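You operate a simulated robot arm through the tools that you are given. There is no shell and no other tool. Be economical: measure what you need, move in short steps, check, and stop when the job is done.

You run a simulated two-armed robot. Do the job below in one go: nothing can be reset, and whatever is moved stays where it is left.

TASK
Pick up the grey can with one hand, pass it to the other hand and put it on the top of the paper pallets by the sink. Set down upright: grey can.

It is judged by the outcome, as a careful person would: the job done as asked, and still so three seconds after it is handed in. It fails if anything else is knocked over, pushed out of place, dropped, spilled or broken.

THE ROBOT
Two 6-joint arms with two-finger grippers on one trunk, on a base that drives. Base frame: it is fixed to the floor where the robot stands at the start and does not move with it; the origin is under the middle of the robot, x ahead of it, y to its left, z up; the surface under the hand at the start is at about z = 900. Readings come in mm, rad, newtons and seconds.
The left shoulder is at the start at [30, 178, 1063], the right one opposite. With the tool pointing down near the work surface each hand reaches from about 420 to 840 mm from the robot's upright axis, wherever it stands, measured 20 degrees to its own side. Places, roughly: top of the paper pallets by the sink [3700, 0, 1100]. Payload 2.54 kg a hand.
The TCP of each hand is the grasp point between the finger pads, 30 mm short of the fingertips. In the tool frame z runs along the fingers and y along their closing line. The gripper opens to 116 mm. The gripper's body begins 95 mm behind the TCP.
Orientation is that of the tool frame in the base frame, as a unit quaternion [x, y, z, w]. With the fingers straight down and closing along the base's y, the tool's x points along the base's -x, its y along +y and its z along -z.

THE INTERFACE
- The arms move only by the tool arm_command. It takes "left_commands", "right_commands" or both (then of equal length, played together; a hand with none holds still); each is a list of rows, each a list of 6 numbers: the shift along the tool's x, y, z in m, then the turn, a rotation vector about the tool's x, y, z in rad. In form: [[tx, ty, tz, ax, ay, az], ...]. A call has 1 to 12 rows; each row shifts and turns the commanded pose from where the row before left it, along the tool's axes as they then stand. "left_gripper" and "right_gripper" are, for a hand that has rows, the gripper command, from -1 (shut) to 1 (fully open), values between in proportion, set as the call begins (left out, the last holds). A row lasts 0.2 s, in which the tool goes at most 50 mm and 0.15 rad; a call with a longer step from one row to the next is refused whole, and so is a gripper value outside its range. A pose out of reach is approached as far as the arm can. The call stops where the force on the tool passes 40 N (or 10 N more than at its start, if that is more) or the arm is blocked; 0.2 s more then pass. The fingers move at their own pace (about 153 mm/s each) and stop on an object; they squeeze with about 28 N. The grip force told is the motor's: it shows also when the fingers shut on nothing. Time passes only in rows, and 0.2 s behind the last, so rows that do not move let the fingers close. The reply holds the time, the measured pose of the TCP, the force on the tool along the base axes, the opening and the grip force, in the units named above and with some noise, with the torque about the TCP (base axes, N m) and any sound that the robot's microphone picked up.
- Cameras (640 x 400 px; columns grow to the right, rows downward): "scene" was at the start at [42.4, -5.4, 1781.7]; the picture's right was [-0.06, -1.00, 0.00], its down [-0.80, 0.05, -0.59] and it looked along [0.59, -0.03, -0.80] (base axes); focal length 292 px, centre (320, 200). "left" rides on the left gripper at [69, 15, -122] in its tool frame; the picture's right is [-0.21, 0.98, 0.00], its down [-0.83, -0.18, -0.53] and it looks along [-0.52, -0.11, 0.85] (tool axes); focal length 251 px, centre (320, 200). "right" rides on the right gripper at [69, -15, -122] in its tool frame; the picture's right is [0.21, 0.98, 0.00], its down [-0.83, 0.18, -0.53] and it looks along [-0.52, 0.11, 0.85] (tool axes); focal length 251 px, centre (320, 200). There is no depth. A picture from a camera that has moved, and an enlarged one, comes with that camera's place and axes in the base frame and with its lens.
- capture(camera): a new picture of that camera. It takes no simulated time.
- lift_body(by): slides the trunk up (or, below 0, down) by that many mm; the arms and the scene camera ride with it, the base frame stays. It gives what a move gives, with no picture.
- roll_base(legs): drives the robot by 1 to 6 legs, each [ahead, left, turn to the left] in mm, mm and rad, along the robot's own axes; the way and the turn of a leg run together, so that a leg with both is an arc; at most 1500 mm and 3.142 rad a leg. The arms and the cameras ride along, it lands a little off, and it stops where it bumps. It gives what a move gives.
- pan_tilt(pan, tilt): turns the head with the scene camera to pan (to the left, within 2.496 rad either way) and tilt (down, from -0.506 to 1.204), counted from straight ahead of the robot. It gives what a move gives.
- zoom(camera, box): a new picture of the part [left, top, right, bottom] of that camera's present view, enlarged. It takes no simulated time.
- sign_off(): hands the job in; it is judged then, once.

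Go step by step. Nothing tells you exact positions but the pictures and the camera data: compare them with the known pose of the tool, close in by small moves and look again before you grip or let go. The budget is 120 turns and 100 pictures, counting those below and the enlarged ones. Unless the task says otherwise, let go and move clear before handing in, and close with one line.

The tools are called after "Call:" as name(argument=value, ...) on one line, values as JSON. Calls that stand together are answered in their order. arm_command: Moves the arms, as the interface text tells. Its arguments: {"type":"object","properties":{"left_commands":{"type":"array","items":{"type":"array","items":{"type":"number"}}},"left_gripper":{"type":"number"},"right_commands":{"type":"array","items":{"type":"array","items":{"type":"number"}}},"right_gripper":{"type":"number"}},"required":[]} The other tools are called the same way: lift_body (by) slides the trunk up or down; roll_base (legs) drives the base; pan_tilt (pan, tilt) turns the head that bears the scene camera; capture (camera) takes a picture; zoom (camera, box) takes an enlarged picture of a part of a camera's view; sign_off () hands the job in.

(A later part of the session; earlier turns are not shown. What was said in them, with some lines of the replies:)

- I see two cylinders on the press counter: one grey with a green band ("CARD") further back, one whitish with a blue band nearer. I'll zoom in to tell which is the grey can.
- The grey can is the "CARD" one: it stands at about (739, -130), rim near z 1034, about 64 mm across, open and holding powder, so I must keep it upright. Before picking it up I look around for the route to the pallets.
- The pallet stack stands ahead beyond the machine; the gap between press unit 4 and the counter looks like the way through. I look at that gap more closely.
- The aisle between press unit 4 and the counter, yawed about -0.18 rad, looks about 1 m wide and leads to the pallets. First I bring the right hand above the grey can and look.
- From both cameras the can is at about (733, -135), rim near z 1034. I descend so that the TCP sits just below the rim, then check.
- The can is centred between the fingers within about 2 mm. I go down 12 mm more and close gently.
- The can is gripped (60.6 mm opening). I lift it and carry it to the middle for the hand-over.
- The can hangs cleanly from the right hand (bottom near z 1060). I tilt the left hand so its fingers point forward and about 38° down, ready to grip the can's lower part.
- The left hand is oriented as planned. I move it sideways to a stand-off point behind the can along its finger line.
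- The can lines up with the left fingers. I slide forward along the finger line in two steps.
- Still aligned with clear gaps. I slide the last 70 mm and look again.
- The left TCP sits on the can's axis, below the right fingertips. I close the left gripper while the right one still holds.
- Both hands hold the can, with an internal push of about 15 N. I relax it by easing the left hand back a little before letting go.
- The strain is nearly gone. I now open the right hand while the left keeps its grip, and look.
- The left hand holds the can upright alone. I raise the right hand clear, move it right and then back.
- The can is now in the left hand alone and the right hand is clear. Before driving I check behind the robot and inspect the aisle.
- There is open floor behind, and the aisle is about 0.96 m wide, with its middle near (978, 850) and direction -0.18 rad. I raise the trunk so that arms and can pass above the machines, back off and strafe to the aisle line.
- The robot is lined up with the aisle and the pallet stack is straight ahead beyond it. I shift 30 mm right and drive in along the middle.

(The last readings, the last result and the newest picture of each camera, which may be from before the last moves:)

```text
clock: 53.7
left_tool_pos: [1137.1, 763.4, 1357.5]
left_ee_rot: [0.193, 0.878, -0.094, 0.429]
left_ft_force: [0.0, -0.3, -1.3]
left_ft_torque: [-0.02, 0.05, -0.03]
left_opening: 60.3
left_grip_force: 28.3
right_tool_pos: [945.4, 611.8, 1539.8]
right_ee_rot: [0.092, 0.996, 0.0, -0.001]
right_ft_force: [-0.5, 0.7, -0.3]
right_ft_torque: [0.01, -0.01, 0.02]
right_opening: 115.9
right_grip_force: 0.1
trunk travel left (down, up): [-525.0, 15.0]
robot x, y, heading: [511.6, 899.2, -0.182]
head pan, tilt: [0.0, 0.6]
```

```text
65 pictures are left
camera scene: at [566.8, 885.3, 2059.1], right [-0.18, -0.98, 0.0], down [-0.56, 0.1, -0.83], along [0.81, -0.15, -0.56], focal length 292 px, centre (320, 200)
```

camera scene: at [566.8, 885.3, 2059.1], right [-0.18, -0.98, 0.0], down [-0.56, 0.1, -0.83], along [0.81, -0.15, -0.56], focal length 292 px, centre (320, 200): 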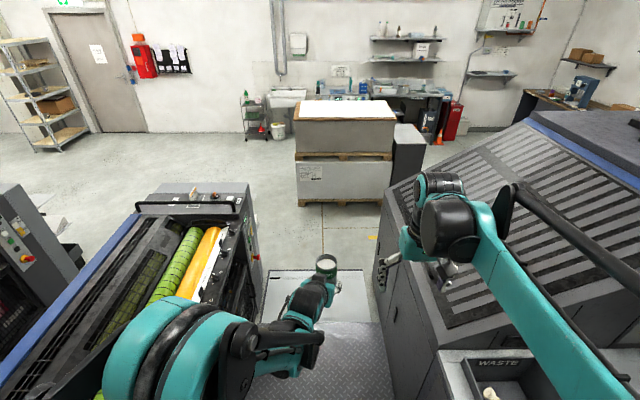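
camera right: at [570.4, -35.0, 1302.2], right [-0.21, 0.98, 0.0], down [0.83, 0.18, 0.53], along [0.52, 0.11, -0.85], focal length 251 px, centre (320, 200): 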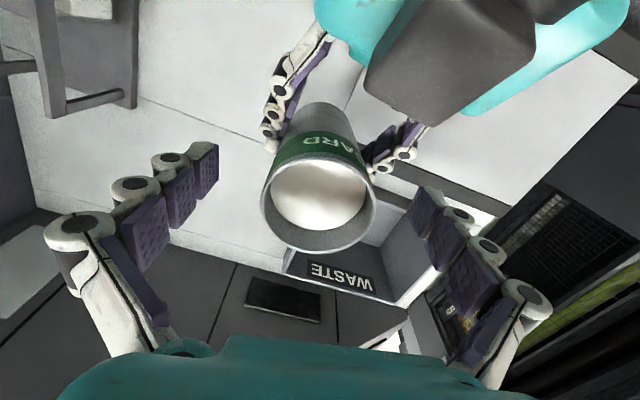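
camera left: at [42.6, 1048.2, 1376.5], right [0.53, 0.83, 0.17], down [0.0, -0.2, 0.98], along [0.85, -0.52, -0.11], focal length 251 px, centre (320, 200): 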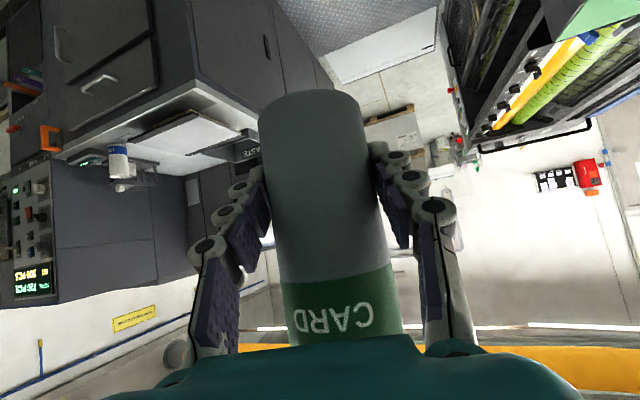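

Still centred in the aisle with nothing touched. I continue ahead.

Call:
roll_base(legs=[[1000, 0, 0]])

Call:
capture(camera="scene")

```text
clock: 58.9
left_tool_pos: [2117.9, 563.9, 1356.6]
left_ee_rot: [0.2, 0.876, -0.098, 0.427]
left_ft_force: [-0.5, 0.3, -1.6]
left_ft_torque: [0.0, -0.01, 0.03]
left_opening: 60.1
left_grip_force: 27.8
right_tool_pos: [1925.4, 414.5, 1540.8]
right_ee_rot: [0.099, 0.995, -0.002, 0.001]
right_ft_force: [-0.5, -0.3, -0.7]
right_ft_torque: [-0.01, -0.01, -0.04]
right_opening: 116.3
right_grip_force: 0.0
trunk travel left (down, up): [-525.0, 15.0]
robot x, y, heading: [1494.6, 706.2, -0.199]
head pan, tilt: [0.0, 0.6]
```

```text
64 pictures are left
camera scene: at [1551.2, 693.7, 2059.1], right [-0.2, -0.98, 0.0], down [-0.55, 0.11, -0.83], along [0.81, -0.16, -0.56], focal length 292 px, centre (320, 200)
```

scene: 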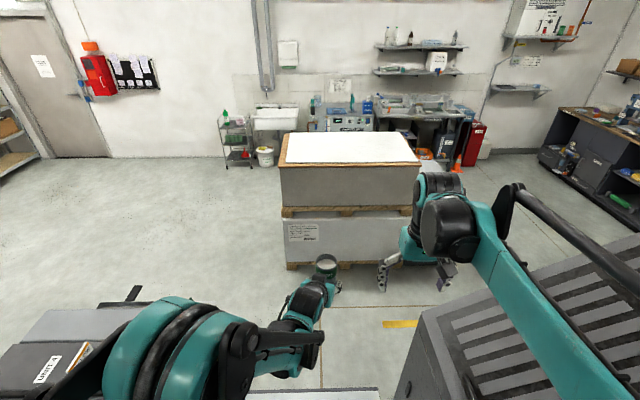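

The stack's top front edge is about 1.87 m ahead, with its top running from 0.29 m left to 0.71 m right. I advance 1100 mm, shift 180 mm right, and look again.

Call:
roll_base(legs=[[1100, 0, 0], [0, -180, 0]])

Call:
pan_tilt(pan=0, tilt=0.95)

Call:
capture(camera="scene")

Call:
capture(camera="left")

```text
clock: 65.6
left_tool_pos: [3138.3, 137.3, 1357.3]
left_ee_rot: [0.213, 0.873, -0.106, 0.425]
left_ft_force: [-0.3, 0.3, -0.2]
left_ft_torque: [0.0, 0.0, -0.02]
left_opening: 60.0
left_grip_force: 27.6
right_tool_pos: [2941.0, -4.4, 1541.2]
right_ee_rot: [0.115, 0.993, -0.001, 0.001]
right_ft_force: [0.5, -0.2, -0.1]
right_ft_torque: [-0.02, -0.01, 0.0]
right_opening: 115.8
right_grip_force: 0.1
trunk travel left (down, up): [-525.0, 15.0]
robot x, y, heading: [2519.3, 294.1, -0.228]
head pan, tilt: [0.0, 0.6]
```

```text
clock: 66.4
left_tool_pos: [3136.6, 135.1, 1357.0]
left_ee_rot: [0.214, 0.872, -0.104, 0.427]
left_ft_force: [0.9, -0.7, -1.5]
left_ft_torque: [-0.02, 0.02, -0.01]
left_opening: 60.0
left_grip_force: 28.3
right_tool_pos: [2939.8, -8.1, 1539.8]
right_ee_rot: [0.114, 0.993, 0.0, 0.0]
right_ft_force: [-0.6, 0.4, 0.0]
right_ft_torque: [0.04, -0.01, 0.0]
right_opening: 116.1
right_grip_force: 0.1
trunk travel left (down, up): [-525.0, 15.0]
robot x, y, heading: [2518.7, 294.9, -0.229]
head pan, tilt: [0.0, 0.949]
```

```text
63 pictures are left
camera scene: at [2558.9, 285.6, 2030.8], right [-0.23, -0.97, 0.0], down [-0.79, 0.19, -0.58], along [0.57, -0.13, -0.81], focal length 292 px, centre (320, 200)
```

scene: 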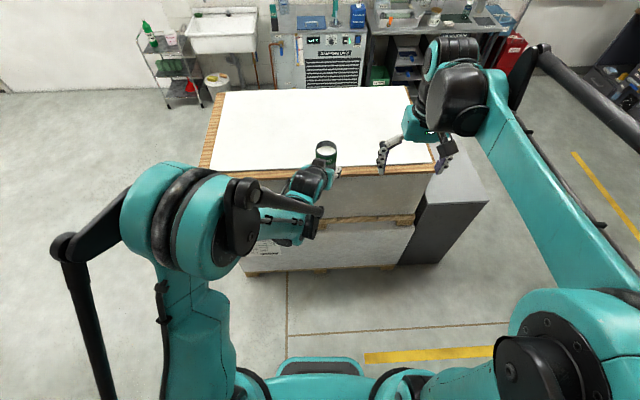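

```text
62 pictures are left
camera left: at [3020.9, 212.6, 1376.6], right [0.57, 0.8, 0.17], down [-0.01, -0.2, 0.98], along [0.82, -0.56, -0.11], focal length 251 px, centre (320, 200)
```

left: 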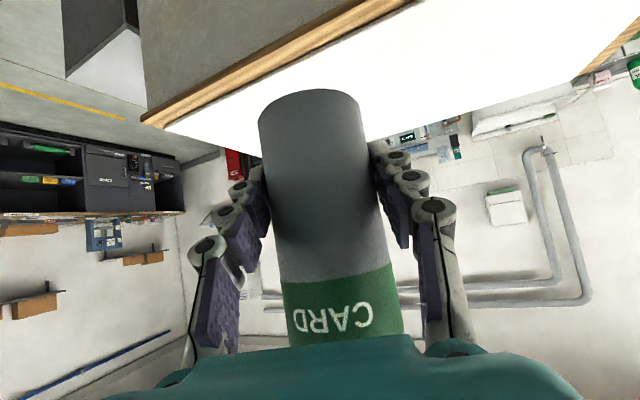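

The robot stands centred before the stack, its front edge about 850 mm ahead. I advance 420 mm so the can is about 200 mm inside the edge, then lower most of the way.

Call:
roll_base(legs=[[420, 0, 0]])

Call:
capture(camera="scene")

Call:
lift_body(by=-150)

Call:
capture(camera="left")

Call:
capture(camera="scene")

```text
clock: 69.0
left_tool_pos: [3544.3, 35.6, 1357.4]
left_ee_rot: [0.217, 0.872, -0.106, 0.426]
left_ft_force: [-0.4, 0.1, -1.5]
left_ft_torque: [-0.02, -0.01, 0.0]
left_opening: 60.1
left_grip_force: 28.0
right_tool_pos: [3344.6, -106.8, 1541.7]
right_ee_rot: [0.118, 0.993, -0.001, -0.001]
right_ft_force: [-0.6, 0.6, 0.2]
right_ft_torque: [-0.02, -0.02, 0.0]
right_opening: 115.8
right_grip_force: 0.1
trunk travel left (down, up): [-525.0, 15.0]
robot x, y, heading: [2929.7, 200.6, -0.24]
head pan, tilt: [0.0, 0.949]
```

```text
61 pictures are left
camera scene: at [2966.3, 190.2, 2030.7], right [-0.23, -0.97, 0.0], down [-0.79, 0.19, -0.58], along [0.57, -0.14, -0.81], focal length 292 px, centre (320, 200)
```

scene: 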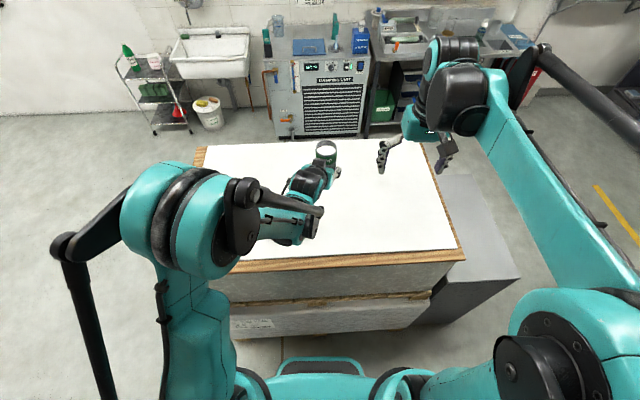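

```text
clock: 70.7
left_tool_pos: [3546.1, 35.3, 1206.4]
left_ee_rot: [0.216, 0.872, -0.106, 0.425]
left_ft_force: [-0.3, -0.1, -1.3]
left_ft_torque: [0.01, 0.0, 0.0]
left_opening: 59.9
left_grip_force: 27.7
right_tool_pos: [3346.8, -107.5, 1391.3]
right_ee_rot: [0.116, 0.993, 0.0, 0.0]
right_ft_force: [0.5, 0.5, 0.2]
right_ft_torque: [0.02, 0.03, -0.03]
right_opening: 116.0
right_grip_force: 0.0
trunk travel left (down, up): [-375.0, 165.0]
robot x, y, heading: [2924.1, 198.3, -0.237]
head pan, tilt: [0.0, 0.949]
```

```text
60 pictures are left
camera left: at [3429.1, 113.9, 1226.7], right [0.57, 0.8, 0.17], down [-0.01, -0.2, 0.98], along [0.82, -0.56, -0.11], focal length 251 px, centre (320, 200)
```

left: 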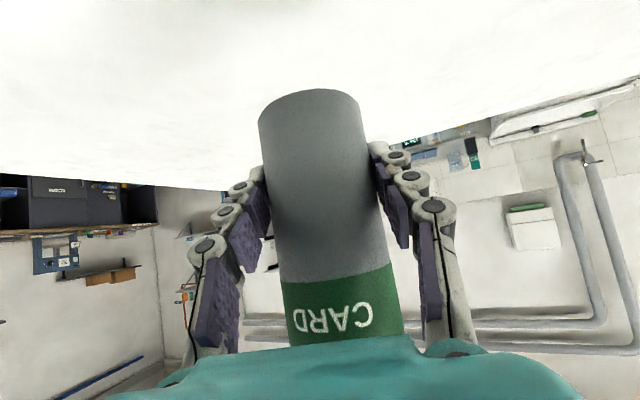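

```text
59 pictures are left
camera scene: at [2967.7, 189.8, 1880.8], right [-0.23, -0.97, 0.0], down [-0.79, 0.19, -0.58], along [0.57, -0.14, -0.81], focal length 292 px, centre (320, 200)
```

scene: 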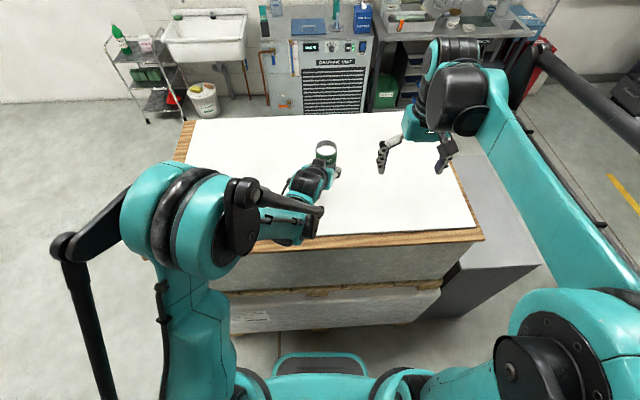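

The can hangs over the paper stack about 60 mm above the top by my estimate. I lower another 35 mm and view it from the right hand's camera.

Call:
lift_body(by=-35)

Call:
capture(camera="right")

Call:
capture(camera="left")

```text
clock: 71.5
left_tool_pos: [3544.2, 34.3, 1172.3]
left_ee_rot: [0.216, 0.872, -0.105, 0.426]
left_ft_force: [0.6, -0.6, -1.1]
left_ft_torque: [0.03, 0.0, 0.02]
left_opening: 59.9
left_grip_force: 28.4
right_tool_pos: [3345.8, -106.8, 1355.0]
right_ee_rot: [0.117, 0.993, 0.0, 0.0]
right_ft_force: [-0.5, -0.4, -1.1]
right_ft_torque: [0.05, -0.02, -0.01]
right_opening: 116.1
right_grip_force: 0.1
trunk travel left (down, up): [-340.0, 200.0]
robot x, y, heading: [2924.9, 203.2, -0.233]
head pan, tilt: [0.0, 0.949]
```

```text
58 pictures are left
camera right: at [3274.9, -105.6, 1478.6], right [0.02, 1.0, 0.0], down [0.85, -0.02, 0.53], along [0.53, -0.01, -0.85], focal length 251 px, centre (320, 200)
```

right: 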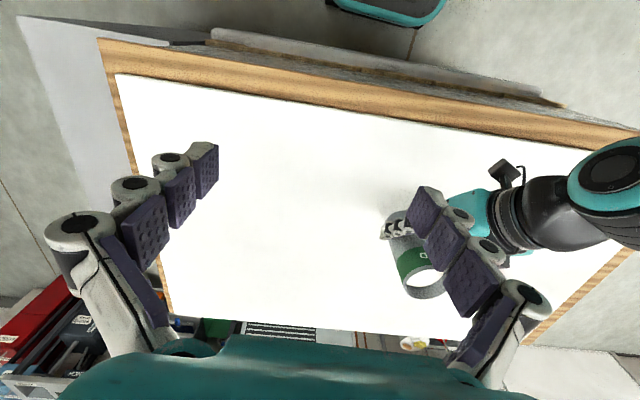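

```text
57 pictures are left
camera left: at [3428.8, 114.0, 1191.8], right [0.57, 0.8, 0.17], down [-0.01, -0.2, 0.98], along [0.82, -0.56, -0.11], focal length 251 px, centre (320, 200)
```

left: 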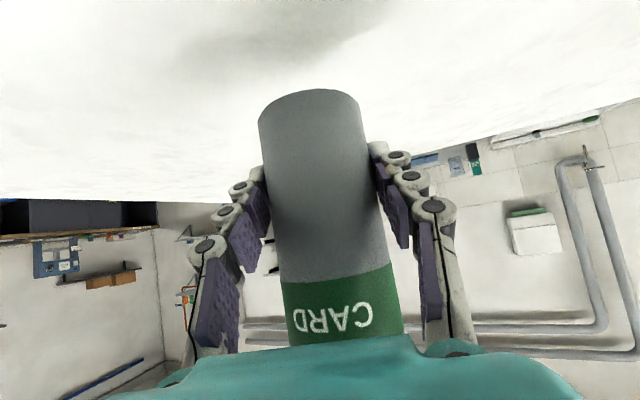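

The can should be about 25 mm above the paper. I lower with the arm in small steps, watching the force.

Call:
arm_command(left_commands=[[0.0039, 0, 0.0031, 0, 0, 0], [0.0039, 0, 0.0031, 0, 0, 0], [0.0039, 0, 0.0031, 0, 0, 0], [0, 0, 0, 0, 0, 0]])

Call:
arm_command(left_commands=[[0.0032, 0, 0.0025, 0, 0, 0], [0, 0, 0, 0, 0, 0]])

Call:
zoom(camera="left", box=[200, 40, 440, 190])

```text
clock: 72.5
left_tool_pos: [3544.4, 34.5, 1157.6]
left_ee_rot: [0.216, 0.873, -0.105, 0.425]
left_ft_force: [0.0, -0.6, -1.9]
left_ft_torque: [-0.05, 0.02, 0.01]
left_opening: 60.2
left_grip_force: 28.0
right_tool_pos: [3346.7, -107.0, 1355.9]
right_ee_rot: [0.117, 0.993, -0.001, 0.0]
right_ft_force: [-0.6, -0.2, 0.0]
right_ft_torque: [-0.01, -0.03, 0.01]
right_opening: 115.9
right_grip_force: 0.0
trunk travel left (down, up): [-340.0, 200.0]
robot x, y, heading: [2930.8, 202.4, -0.238]
head pan, tilt: [0.0, 0.949]
```

```text
clock: 73.1
left_tool_pos: [3544.0, 35.4, 1151.7]
left_ee_rot: [0.216, 0.872, -0.106, 0.426]
left_ft_force: [1.0, -0.4, -1.4]
left_ft_torque: [-0.01, 0.01, 0.04]
left_opening: 60.0
left_grip_force: 27.8
right_tool_pos: [3345.4, -106.7, 1356.4]
right_ee_rot: [0.118, 0.993, 0.0, -0.001]
right_ft_force: [1.1, 0.5, 0.1]
right_ft_torque: [-0.01, 0.01, -0.03]
right_opening: 116.0
right_grip_force: 0.0
trunk travel left (down, up): [-340.0, 200.0]
robot x, y, heading: [2926.9, 199.2, -0.233]
head pan, tilt: [0.0, 0.949]
```

```text
2.67 times, centred on (320, 115) of left
camera zoom: at [3429.1, 113.9, 1172.3], right [0.57, 0.8, 0.17], down [-0.01, -0.2, 0.98], along [0.82, -0.56, -0.11], focal length 670 px, centre (320, 427)
```

zoom: 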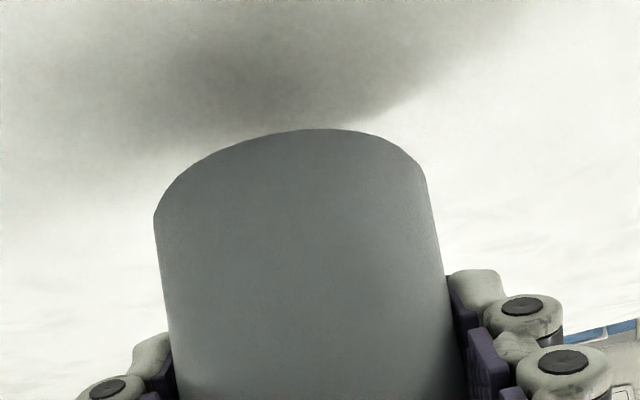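

No contact yet. I keep going down in 2 mm steps, watching for the upward force.

Call:
arm_command(left_commands=[[0.0016, 0, 0.0012, 0, 0, 0], [0, 0, 0, 0, 0, 0]])

Call:
arm_command(left_commands=[[0.0016, 0, 0.0012, 0, 0, 0], [0, 0, 0, 0, 0, 0]])

Call:
arm_command(left_commands=[[0.0016, 0, 0.0012, 0, 0, 0], [0, 0, 0, 0, 0, 0]])

```text
clock: 73.7
left_tool_pos: [3544.3, 35.7, 1151.0]
left_ee_rot: [0.217, 0.872, -0.106, 0.426]
left_ft_force: [0.7, 0.0, -1.3]
left_ft_torque: [0.02, 0.0, -0.01]
left_opening: 60.1
left_grip_force: 28.2
right_tool_pos: [3346.4, -107.8, 1355.6]
right_ee_rot: [0.117, 0.993, 0.0, 0.0]
right_ft_force: [0.6, -0.2, 0.5]
right_ft_torque: [-0.01, -0.02, -0.02]
right_opening: 116.0
right_grip_force: 0.0
trunk travel left (down, up): [-340.0, 200.0]
robot x, y, heading: [2927.0, 203.9, -0.237]
head pan, tilt: [0.0, 0.949]
```

```text
clock: 74.3
left_tool_pos: [3544.0, 36.3, 1148.6]
left_ee_rot: [0.216, 0.872, -0.106, 0.425]
left_ft_force: [0.1, 0.6, -1.6]
left_ft_torque: [-0.02, 0.01, 0.0]
left_opening: 59.9
left_grip_force: 28.4
right_tool_pos: [3346.1, -106.3, 1356.2]
right_ee_rot: [0.118, 0.993, 0.0, -0.001]
right_ft_force: [-0.3, 0.7, -0.4]
right_ft_torque: [0.03, 0.01, 0.01]
right_opening: 115.8
right_grip_force: 0.1
trunk travel left (down, up): [-340.0, 200.0]
robot x, y, heading: [2928.5, 203.1, -0.235]
head pan, tilt: [0.0, 0.949]
```

```text
clock: 74.9
left_tool_pos: [3545.2, 35.7, 1147.0]
left_ee_rot: [0.216, 0.872, -0.105, 0.426]
left_ft_force: [0.5, 0.4, -2.1]
left_ft_torque: [0.0, 0.02, 0.01]
left_opening: 60.0
left_grip_force: 28.2
right_tool_pos: [3347.0, -106.3, 1354.7]
right_ee_rot: [0.118, 0.993, 0.0, 0.001]
right_ft_force: [0.6, -0.2, 0.4]
right_ft_torque: [0.01, -0.02, -0.02]
right_opening: 116.2
right_grip_force: 0.2
trunk travel left (down, up): [-340.0, 200.0]
robot x, y, heading: [2925.9, 202.5, -0.234]
head pan, tilt: [0.0, 0.949]
```

Call:
arm_command(left_commands=[[0.0016, 0, 0.0012, 0, 0, 0], [0, 0, 0, 0, 0, 0]])

Call:
arm_command(left_commands=[[0.0016, 0, 0.0012, 0, 0, 0], [0, 0, 0, 0, 0, 0]])

Call:
zoom(camera="left", box=[200, 40, 440, 190])

```text
clock: 75.5
left_tool_pos: [3543.6, 35.5, 1144.5]
left_ee_rot: [0.216, 0.873, -0.106, 0.425]
left_ft_force: [-0.3, 0.6, -0.8]
left_ft_torque: [0.04, 0.02, -0.03]
left_opening: 60.0
left_grip_force: 28.2
right_tool_pos: [3347.0, -106.8, 1354.6]
right_ee_rot: [0.118, 0.993, 0.0, 0.0]
right_ft_force: [0.1, -0.8, -0.6]
right_ft_torque: [0.01, 0.04, 0.02]
right_opening: 116.1
right_grip_force: 0.0
trunk travel left (down, up): [-340.0, 200.0]
robot x, y, heading: [2928.0, 200.8, -0.233]
head pan, tilt: [0.0, 0.949]
```

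```text
clock: 76.1
left_tool_pos: [3545.1, 35.0, 1142.5]
left_ee_rot: [0.216, 0.873, -0.105, 0.425]
left_ft_force: [-0.5, -0.2, -1.8]
left_ft_torque: [-0.02, 0.0, 0.03]
left_opening: 60.2
left_grip_force: 28.0
right_tool_pos: [3346.5, -106.9, 1356.1]
right_ee_rot: [0.118, 0.993, 0.0, -0.001]
right_ft_force: [-0.9, -0.5, 0.2]
right_ft_torque: [0.01, 0.02, 0.01]
right_opening: 116.1
right_grip_force: 0.0
trunk travel left (down, up): [-340.0, 200.0]
robot x, y, heading: [2924.7, 201.6, -0.235]
head pan, tilt: [0.0, 0.949]
```

```text
2.67 times, centred on (320, 115) of left
camera zoom: at [3429.0, 113.7, 1162.4], right [0.57, 0.8, 0.17], down [-0.01, -0.2, 0.98], along [0.82, -0.56, -0.11], focal length 670 px, centre (320, 427)
```

zoom: 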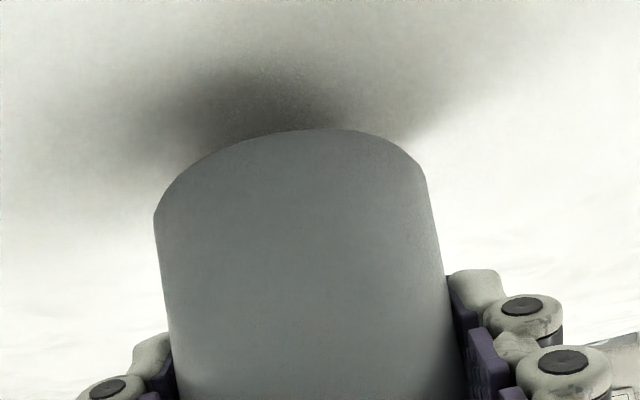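

The shadow is closing in but there is no contact yet. I continue in small steps.

Call:
arm_command(left_commands=[[0.0016, 0, 0.0012, 0, 0, 0], [0.0016, 0, 0.0012, 0, 0, 0], [0, 0, 0, 0, 0, 0]])

Call:
arm_command(left_commands=[[0.0016, 0, 0.0012, 0, 0, 0], [0, 0, 0, 0, 0, 0]])

Call:
zoom(camera="left", box=[200, 40, 440, 190])

```text
clock: 76.9
left_tool_pos: [3542.1, 35.8, 1138.4]
left_ee_rot: [0.216, 0.872, -0.105, 0.426]
left_ft_force: [-0.7, -0.3, -2.1]
left_ft_torque: [0.01, 0.02, 0.03]
left_opening: 59.7
left_grip_force: 27.9
right_tool_pos: [3347.2, -106.0, 1355.3]
right_ee_rot: [0.117, 0.993, 0.0, 0.0]
right_ft_force: [0.0, 0.4, 0.2]
right_ft_torque: [0.0, -0.02, 0.03]
right_opening: 115.7
right_grip_force: 0.1
trunk travel left (down, up): [-340.0, 200.0]
robot x, y, heading: [2926.6, 201.2, -0.238]
head pan, tilt: [0.0, 0.949]
```

```text
clock: 77.5
left_tool_pos: [3545.0, 36.3, 1136.1]
left_ee_rot: [0.216, 0.872, -0.105, 0.426]
left_ft_force: [-0.9, -0.7, -1.5]
left_ft_torque: [0.0, 0.0, -0.01]
left_opening: 60.2
left_grip_force: 28.4
right_tool_pos: [3346.7, -106.7, 1356.4]
right_ee_rot: [0.117, 0.993, 0.0, 0.0]
right_ft_force: [0.3, 0.5, 0.3]
right_ft_torque: [-0.02, -0.01, -0.01]
right_opening: 116.1
right_grip_force: 0.0
trunk travel left (down, up): [-340.0, 200.0]
robot x, y, heading: [2927.9, 201.6, -0.242]
head pan, tilt: [0.0, 0.949]
```

```text
2.67 times, centred on (320, 115) of left
camera zoom: at [3428.6, 114.5, 1156.6], right [0.57, 0.8, 0.17], down [-0.01, -0.2, 0.98], along [0.82, -0.56, -0.11], focal length 670 px, centre (320, 427)
```

zoom: 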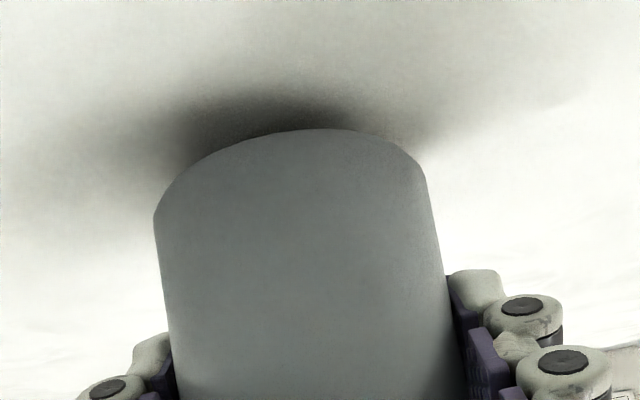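

Still no contact; the contact shadow narrows. I continue down.

Call:
arm_command(left_commands=[[0.0016, 0, 0.0012, 0, 0, 0], [0.0016, 0, 0.0012, 0, 0, 0], [0, 0, 0, 0, 0, 0]])

Call:
arm_command(left_commands=[[0.0016, 0, 0.0012, 0, 0, 0], [0, 0, 0, 0, 0, 0]])

Call:
zoom(camera="left", box=[200, 40, 440, 190])

```text
clock: 78.3
left_tool_pos: [3545.0, 36.9, 1134.4]
left_ee_rot: [0.216, 0.873, -0.105, 0.425]
left_ft_force: [-1.1, -1.0, -1.0]
left_ft_torque: [0.02, 0.01, 0.01]
left_opening: 60.0
left_grip_force: 27.9
right_tool_pos: [3346.9, -107.6, 1355.5]
right_ee_rot: [0.117, 0.993, 0.001, 0.0]
right_ft_force: [0.4, -0.3, 0.2]
right_ft_torque: [0.04, 0.03, 0.01]
right_opening: 116.0
right_grip_force: 0.1
trunk travel left (down, up): [-340.0, 200.0]
robot x, y, heading: [2927.0, 201.9, -0.235]
head pan, tilt: [0.0, 0.949]
```

```text
clock: 78.9
left_tool_pos: [3544.9, 35.5, 1131.2]
left_ee_rot: [0.216, 0.873, -0.105, 0.425]
left_ft_force: [-0.3, 0.1, -0.8]
left_ft_torque: [-0.01, 0.0, 0.01]
left_opening: 60.1
left_grip_force: 27.5
right_tool_pos: [3347.3, -105.9, 1355.8]
right_ee_rot: [0.117, 0.993, -0.001, 0.0]
right_ft_force: [0.4, 0.1, -0.7]
right_ft_torque: [-0.01, -0.02, -0.02]
right_opening: 115.8
right_grip_force: 0.2
trunk travel left (down, up): [-340.0, 200.0]
robot x, y, heading: [2930.5, 204.1, -0.234]
head pan, tilt: [0.0, 0.949]
```

```text
2.67 times, centred on (320, 115) of left
camera zoom: at [3429.0, 114.4, 1150.5], right [0.57, 0.8, 0.17], down [-0.01, -0.2, 0.98], along [0.82, -0.56, -0.11], focal length 670 px, centre (320, 427)
```

zoom: 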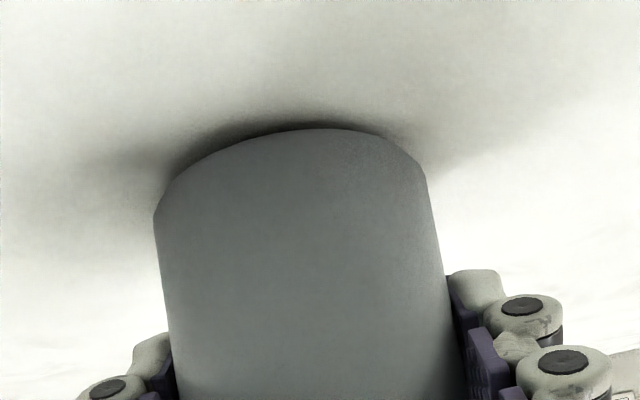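

Very close now, only a thin shadow under the base. I go on in 1.5 mm steps.

Call:
arm_command(left_commands=[[0.0012, 0, 0.0009, 0, 0, 0], [0, 0, 0, 0, 0, 0]])

Call:
arm_command(left_commands=[[0.0012, 0, 0.0009, 0, 0, 0], [0, 0, 0, 0, 0, 0]])

Call:
zoom(camera="left", box=[200, 40, 440, 190])

```text
clock: 79.5
left_tool_pos: [3543.7, 36.6, 1130.2]
left_ee_rot: [0.215, 0.873, -0.104, 0.426]
left_ft_force: [0.0, 0.6, -1.4]
left_ft_torque: [0.0, 0.01, -0.01]
left_opening: 60.4
left_grip_force: 28.4
right_tool_pos: [3346.2, -106.4, 1355.8]
right_ee_rot: [0.119, 0.993, 0.0, 0.001]
right_ft_force: [0.0, 0.5, 0.9]
right_ft_torque: [-0.01, 0.0, -0.01]
right_opening: 116.0
right_grip_force: 0.1
trunk travel left (down, up): [-340.0, 200.0]
robot x, y, heading: [2930.6, 199.4, -0.238]
head pan, tilt: [0.0, 0.949]
```

```text
clock: 80.1
left_tool_pos: [3545.4, 35.9, 1128.7]
left_ee_rot: [0.216, 0.873, -0.105, 0.425]
left_ft_force: [-0.2, 0.0, -1.9]
left_ft_torque: [0.02, 0.0, 0.01]
left_opening: 59.9
left_grip_force: 27.7
right_tool_pos: [3345.8, -107.3, 1354.3]
right_ee_rot: [0.118, 0.993, 0.0, 0.0]
right_ft_force: [-0.6, -0.3, 0.0]
right_ft_torque: [0.0, 0.0, 0.0]
right_opening: 116.0
right_grip_force: 0.0
trunk travel left (down, up): [-340.0, 200.0]
robot x, y, heading: [2922.8, 203.1, -0.238]
head pan, tilt: [0.0, 0.949]
```

```text
2.67 times, centred on (320, 115) of left
camera zoom: at [3428.8, 113.7, 1147.6], right [0.57, 0.8, 0.17], down [-0.01, -0.2, 0.98], along [0.82, -0.56, -0.11], focal length 670 px, centre (320, 427)
```

zoom: 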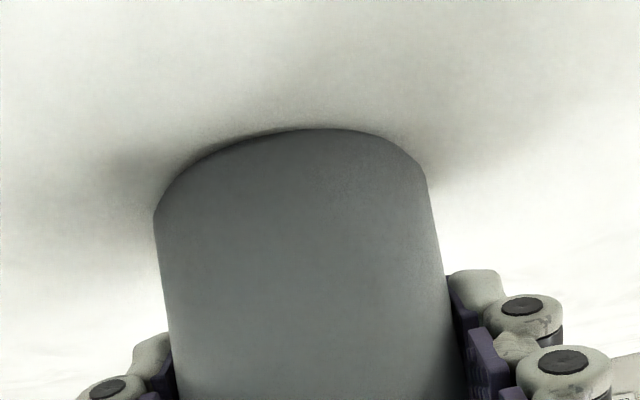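

The gap is down to a couple of millimetres. I make 1 mm steps.

Call:
arm_command(left_commands=[[0.0008, 0, 0.0006, 0, 0, 0], [0, 0, 0, 0, 0, 0]])

Call:
arm_command(left_commands=[[0.0008, 0, 0.0006, 0, 0, 0], [0, 0, 0, 0, 0, 0]])

Call:
zoom(camera="left", box=[200, 40, 440, 190])

```text
clock: 80.7
left_tool_pos: [3543.9, 35.1, 1127.8]
left_ee_rot: [0.218, 0.872, -0.107, 0.426]
left_ft_force: [4.2, -2.3, 15.2]
left_ft_torque: [0.16, -0.04, -0.02]
left_opening: 60.1
left_grip_force: 28.2
right_tool_pos: [3346.0, -107.1, 1356.4]
right_ee_rot: [0.118, 0.993, -0.001, 0.0]
right_ft_force: [-0.5, -0.6, 0.4]
right_ft_torque: [0.01, -0.01, -0.02]
right_opening: 116.2
right_grip_force: 0.0
trunk travel left (down, up): [-340.0, 200.0]
robot x, y, heading: [2928.1, 201.1, -0.237]
head pan, tilt: [0.0, 0.949]
```

```text
clock: 81.3
left_tool_pos: [3544.0, 35.4, 1126.9]
left_ee_rot: [0.216, 0.872, -0.106, 0.427]
left_ft_force: [8.4, -1.0, 24.3]
left_ft_torque: [-0.07, -0.5, -0.01]
left_opening: 60.1
left_grip_force: 28.1
right_tool_pos: [3345.1, -105.8, 1356.2]
right_ee_rot: [0.117, 0.993, 0.0, 0.0]
right_ft_force: [-0.5, 0.1, 0.6]
right_ft_torque: [0.02, 0.01, -0.01]
right_opening: 116.0
right_grip_force: 0.0
trunk travel left (down, up): [-340.0, 200.0]
robot x, y, heading: [2927.4, 198.7, -0.233]
head pan, tilt: [0.0, 0.949]
```

```text
2.67 times, centred on (320, 115) of left
camera zoom: at [3428.1, 114.0, 1146.0], right [0.57, 0.8, 0.17], down [-0.01, -0.2, 0.98], along [0.82, -0.56, -0.11], focal length 670 px, centre (320, 427)
```

zoom: 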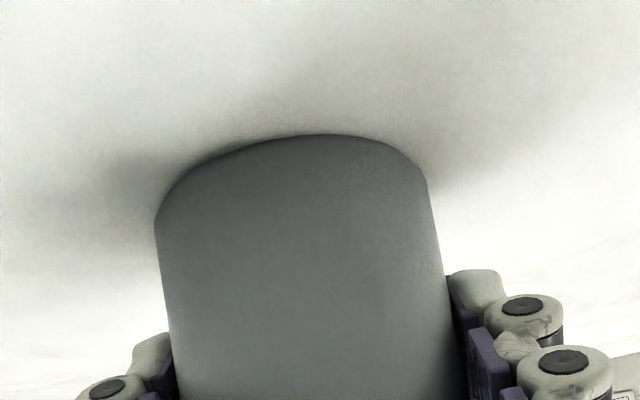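

The can stands on the paper (24 N up). I ease off 1 mm to take out the strain and then open a little.

Call:
arm_command(left_commands=[[-0.0009, 0, -0.0007, 0, 0, 0], [0, 0, 0, 0, 0, 0]])

Call:
arm_command(left_commands=[[0, 0, 0, 0, 0, 0], [0, 0, 0, 0, 0, 0]], left_gripper=0.2)

Call:
capture(camera="left")

```text
clock: 81.9
left_tool_pos: [3543.3, 35.8, 1126.7]
left_ee_rot: [0.216, 0.872, -0.106, 0.426]
left_ft_force: [5.0, -0.8, 14.1]
left_ft_torque: [-0.05, -0.68, 0.02]
left_opening: 60.1
left_grip_force: 28.3
right_tool_pos: [3346.2, -106.1, 1357.1]
right_ee_rot: [0.117, 0.993, 0.0, 0.0]
right_ft_force: [0.0, -0.5, 0.0]
right_ft_torque: [-0.02, -0.03, 0.02]
right_opening: 116.0
right_grip_force: 0.1
trunk travel left (down, up): [-340.0, 200.0]
robot x, y, heading: [2927.4, 200.5, -0.243]
head pan, tilt: [0.0, 0.949]
```

```text
clock: 82.5
left_tool_pos: [3543.4, 35.2, 1126.5]
left_ee_rot: [0.216, 0.872, -0.105, 0.426]
left_ft_force: [-0.1, 1.0, -0.2]
left_ft_torque: [0.0, 0.0, 0.02]
left_opening: 69.7
left_grip_force: 0.0
right_tool_pos: [3346.4, -107.6, 1355.7]
right_ee_rot: [0.118, 0.993, 0.0, 0.0]
right_ft_force: [0.3, -0.1, 1.1]
right_ft_torque: [0.0, -0.01, 0.02]
right_opening: 116.2
right_grip_force: 0.1
trunk travel left (down, up): [-340.0, 200.0]
robot x, y, heading: [2925.2, 200.7, -0.233]
head pan, tilt: [0.0, 0.949]
```

```text
50 pictures are left
camera left: at [3427.8, 113.7, 1146.1], right [0.57, 0.8, 0.17], down [-0.01, -0.2, 0.98], along [0.82, -0.56, -0.11], focal length 251 px, centre (320, 200)
```

left: 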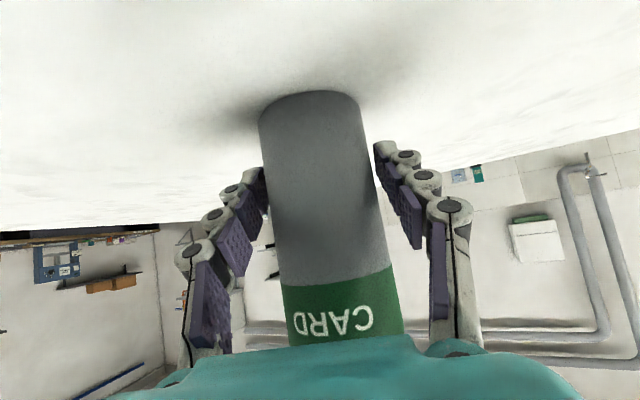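

The can stands free and upright. I open fully and slide the hand back along its finger line.

Call:
arm_command(left_commands=[[0, 0, 0, 0, 0, 0], [0, 0, 0, 0, 0, 0]], left_gripper=1)

Call:
arm_command(left_commands=[[0, 0, -0.015, 0, 0, 0], [0, 0, -0.025, 0, 0, 0], [0, 0, -0.03, 0, 0, 0], [0, 0, -0.03, 0, 0, 0], [0, 0, -0.03, 0, 0, 0], [0, 0, -0.02, 0, 0, 0], [0, 0, 0, 0, 0, 0]])

Call:
capture(camera="left")

Call:
capture(camera="scene")

```text
clock: 83.1
left_tool_pos: [3543.3, 35.5, 1127.7]
left_ee_rot: [0.216, 0.872, -0.105, 0.426]
left_ft_force: [-1.3, -0.3, -0.5]
left_ft_torque: [0.02, 0.05, -0.01]
left_opening: 116.0
left_grip_force: 0.0
right_tool_pos: [3346.5, -107.9, 1355.2]
right_ee_rot: [0.117, 0.993, 0.0, 0.0]
right_ft_force: [0.0, -0.3, -0.5]
right_ft_torque: [0.05, 0.01, 0.03]
right_opening: 115.8
right_grip_force: 0.0
trunk travel left (down, up): [-340.0, 200.0]
robot x, y, heading: [2926.5, 201.1, -0.235]
head pan, tilt: [0.0, 0.949]
```

```text
clock: 84.7
left_tool_pos: [3440.1, 90.8, 1220.3]
left_ee_rot: [0.216, 0.873, -0.105, 0.425]
left_ft_force: [-0.7, 0.1, 0.2]
left_ft_torque: [0.0, 0.04, -0.02]
left_opening: 116.2
left_grip_force: 0.1
right_tool_pos: [3345.8, -107.8, 1355.1]
right_ee_rot: [0.116, 0.993, 0.0, 0.0]
right_ft_force: [-0.2, -0.2, 0.0]
right_ft_torque: [0.0, 0.06, 0.0]
right_opening: 116.1
right_grip_force: 0.1
trunk travel left (down, up): [-340.0, 200.0]
robot x, y, heading: [2924.7, 201.1, -0.234]
head pan, tilt: [0.0, 0.949]
```

```text
49 pictures are left
camera left: at [3324.7, 169.8, 1239.7], right [0.57, 0.8, 0.17], down [-0.01, -0.2, 0.98], along [0.82, -0.56, -0.11], focal length 251 px, centre (320, 200)
```

left: 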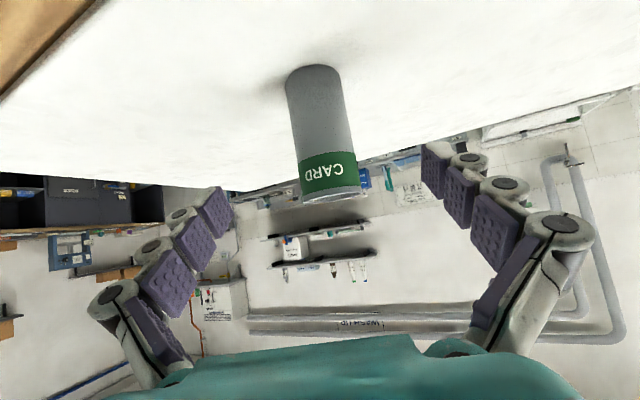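

```text
48 pictures are left
camera scene: at [2968.3, 189.4, 1845.7], right [-0.23, -0.97, 0.0], down [-0.79, 0.19, -0.58], along [0.57, -0.14, -0.81], focal length 292 px, centre (320, 200)
```

scene: 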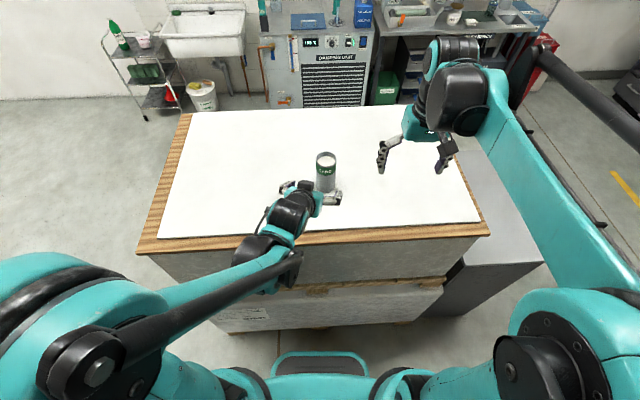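

The can stands upright on the paper, well inside the edge, and both hands are free of it. I raise the trunk to move clear and hand in.

Call:
lift_body(by=100)

Call:
capture(camera="scene")

```text
clock: 86.1
left_tool_pos: [3439.6, 91.9, 1320.1]
left_ee_rot: [0.216, 0.873, -0.105, 0.425]
left_ft_force: [-0.5, 0.5, 0.4]
left_ft_torque: [0.02, 0.0, 0.0]
left_opening: 116.0
left_grip_force: 0.2
right_tool_pos: [3346.8, -106.6, 1455.8]
right_ee_rot: [0.118, 0.993, -0.001, 0.0]
right_ft_force: [0.2, -1.5, -0.4]
right_ft_torque: [0.0, -0.01, -0.03]
right_opening: 116.1
right_grip_force: 0.2
trunk travel left (down, up): [-440.0, 100.0]
robot x, y, heading: [2928.7, 203.7, -0.237]
head pan, tilt: [0.0, 0.949]
```

```text
47 pictures are left
camera scene: at [2967.5, 189.9, 1945.6], right [-0.23, -0.97, 0.0], down [-0.79, 0.19, -0.58], along [0.57, -0.14, -0.81], focal length 292 px, centre (320, 200)
```

scene: 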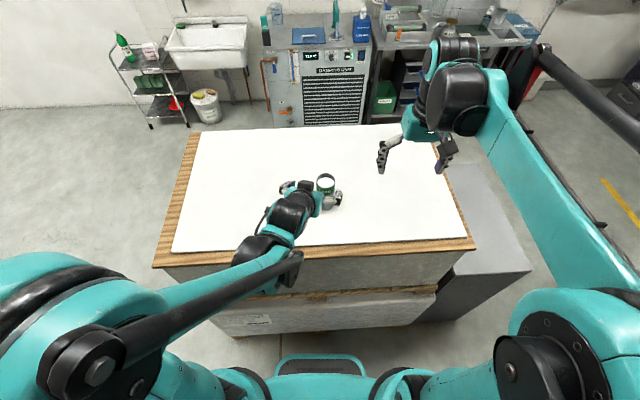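

The can stands upright on the stack and the hands are clear, so I hand in.

Call:
sign_off()

```text
The job is handed in.
```

The grey can was picked up with the right hand, passed to the left, and now stands upright on top of the paper pallets by the sink. I saw nothing else knocked or moved along the way.
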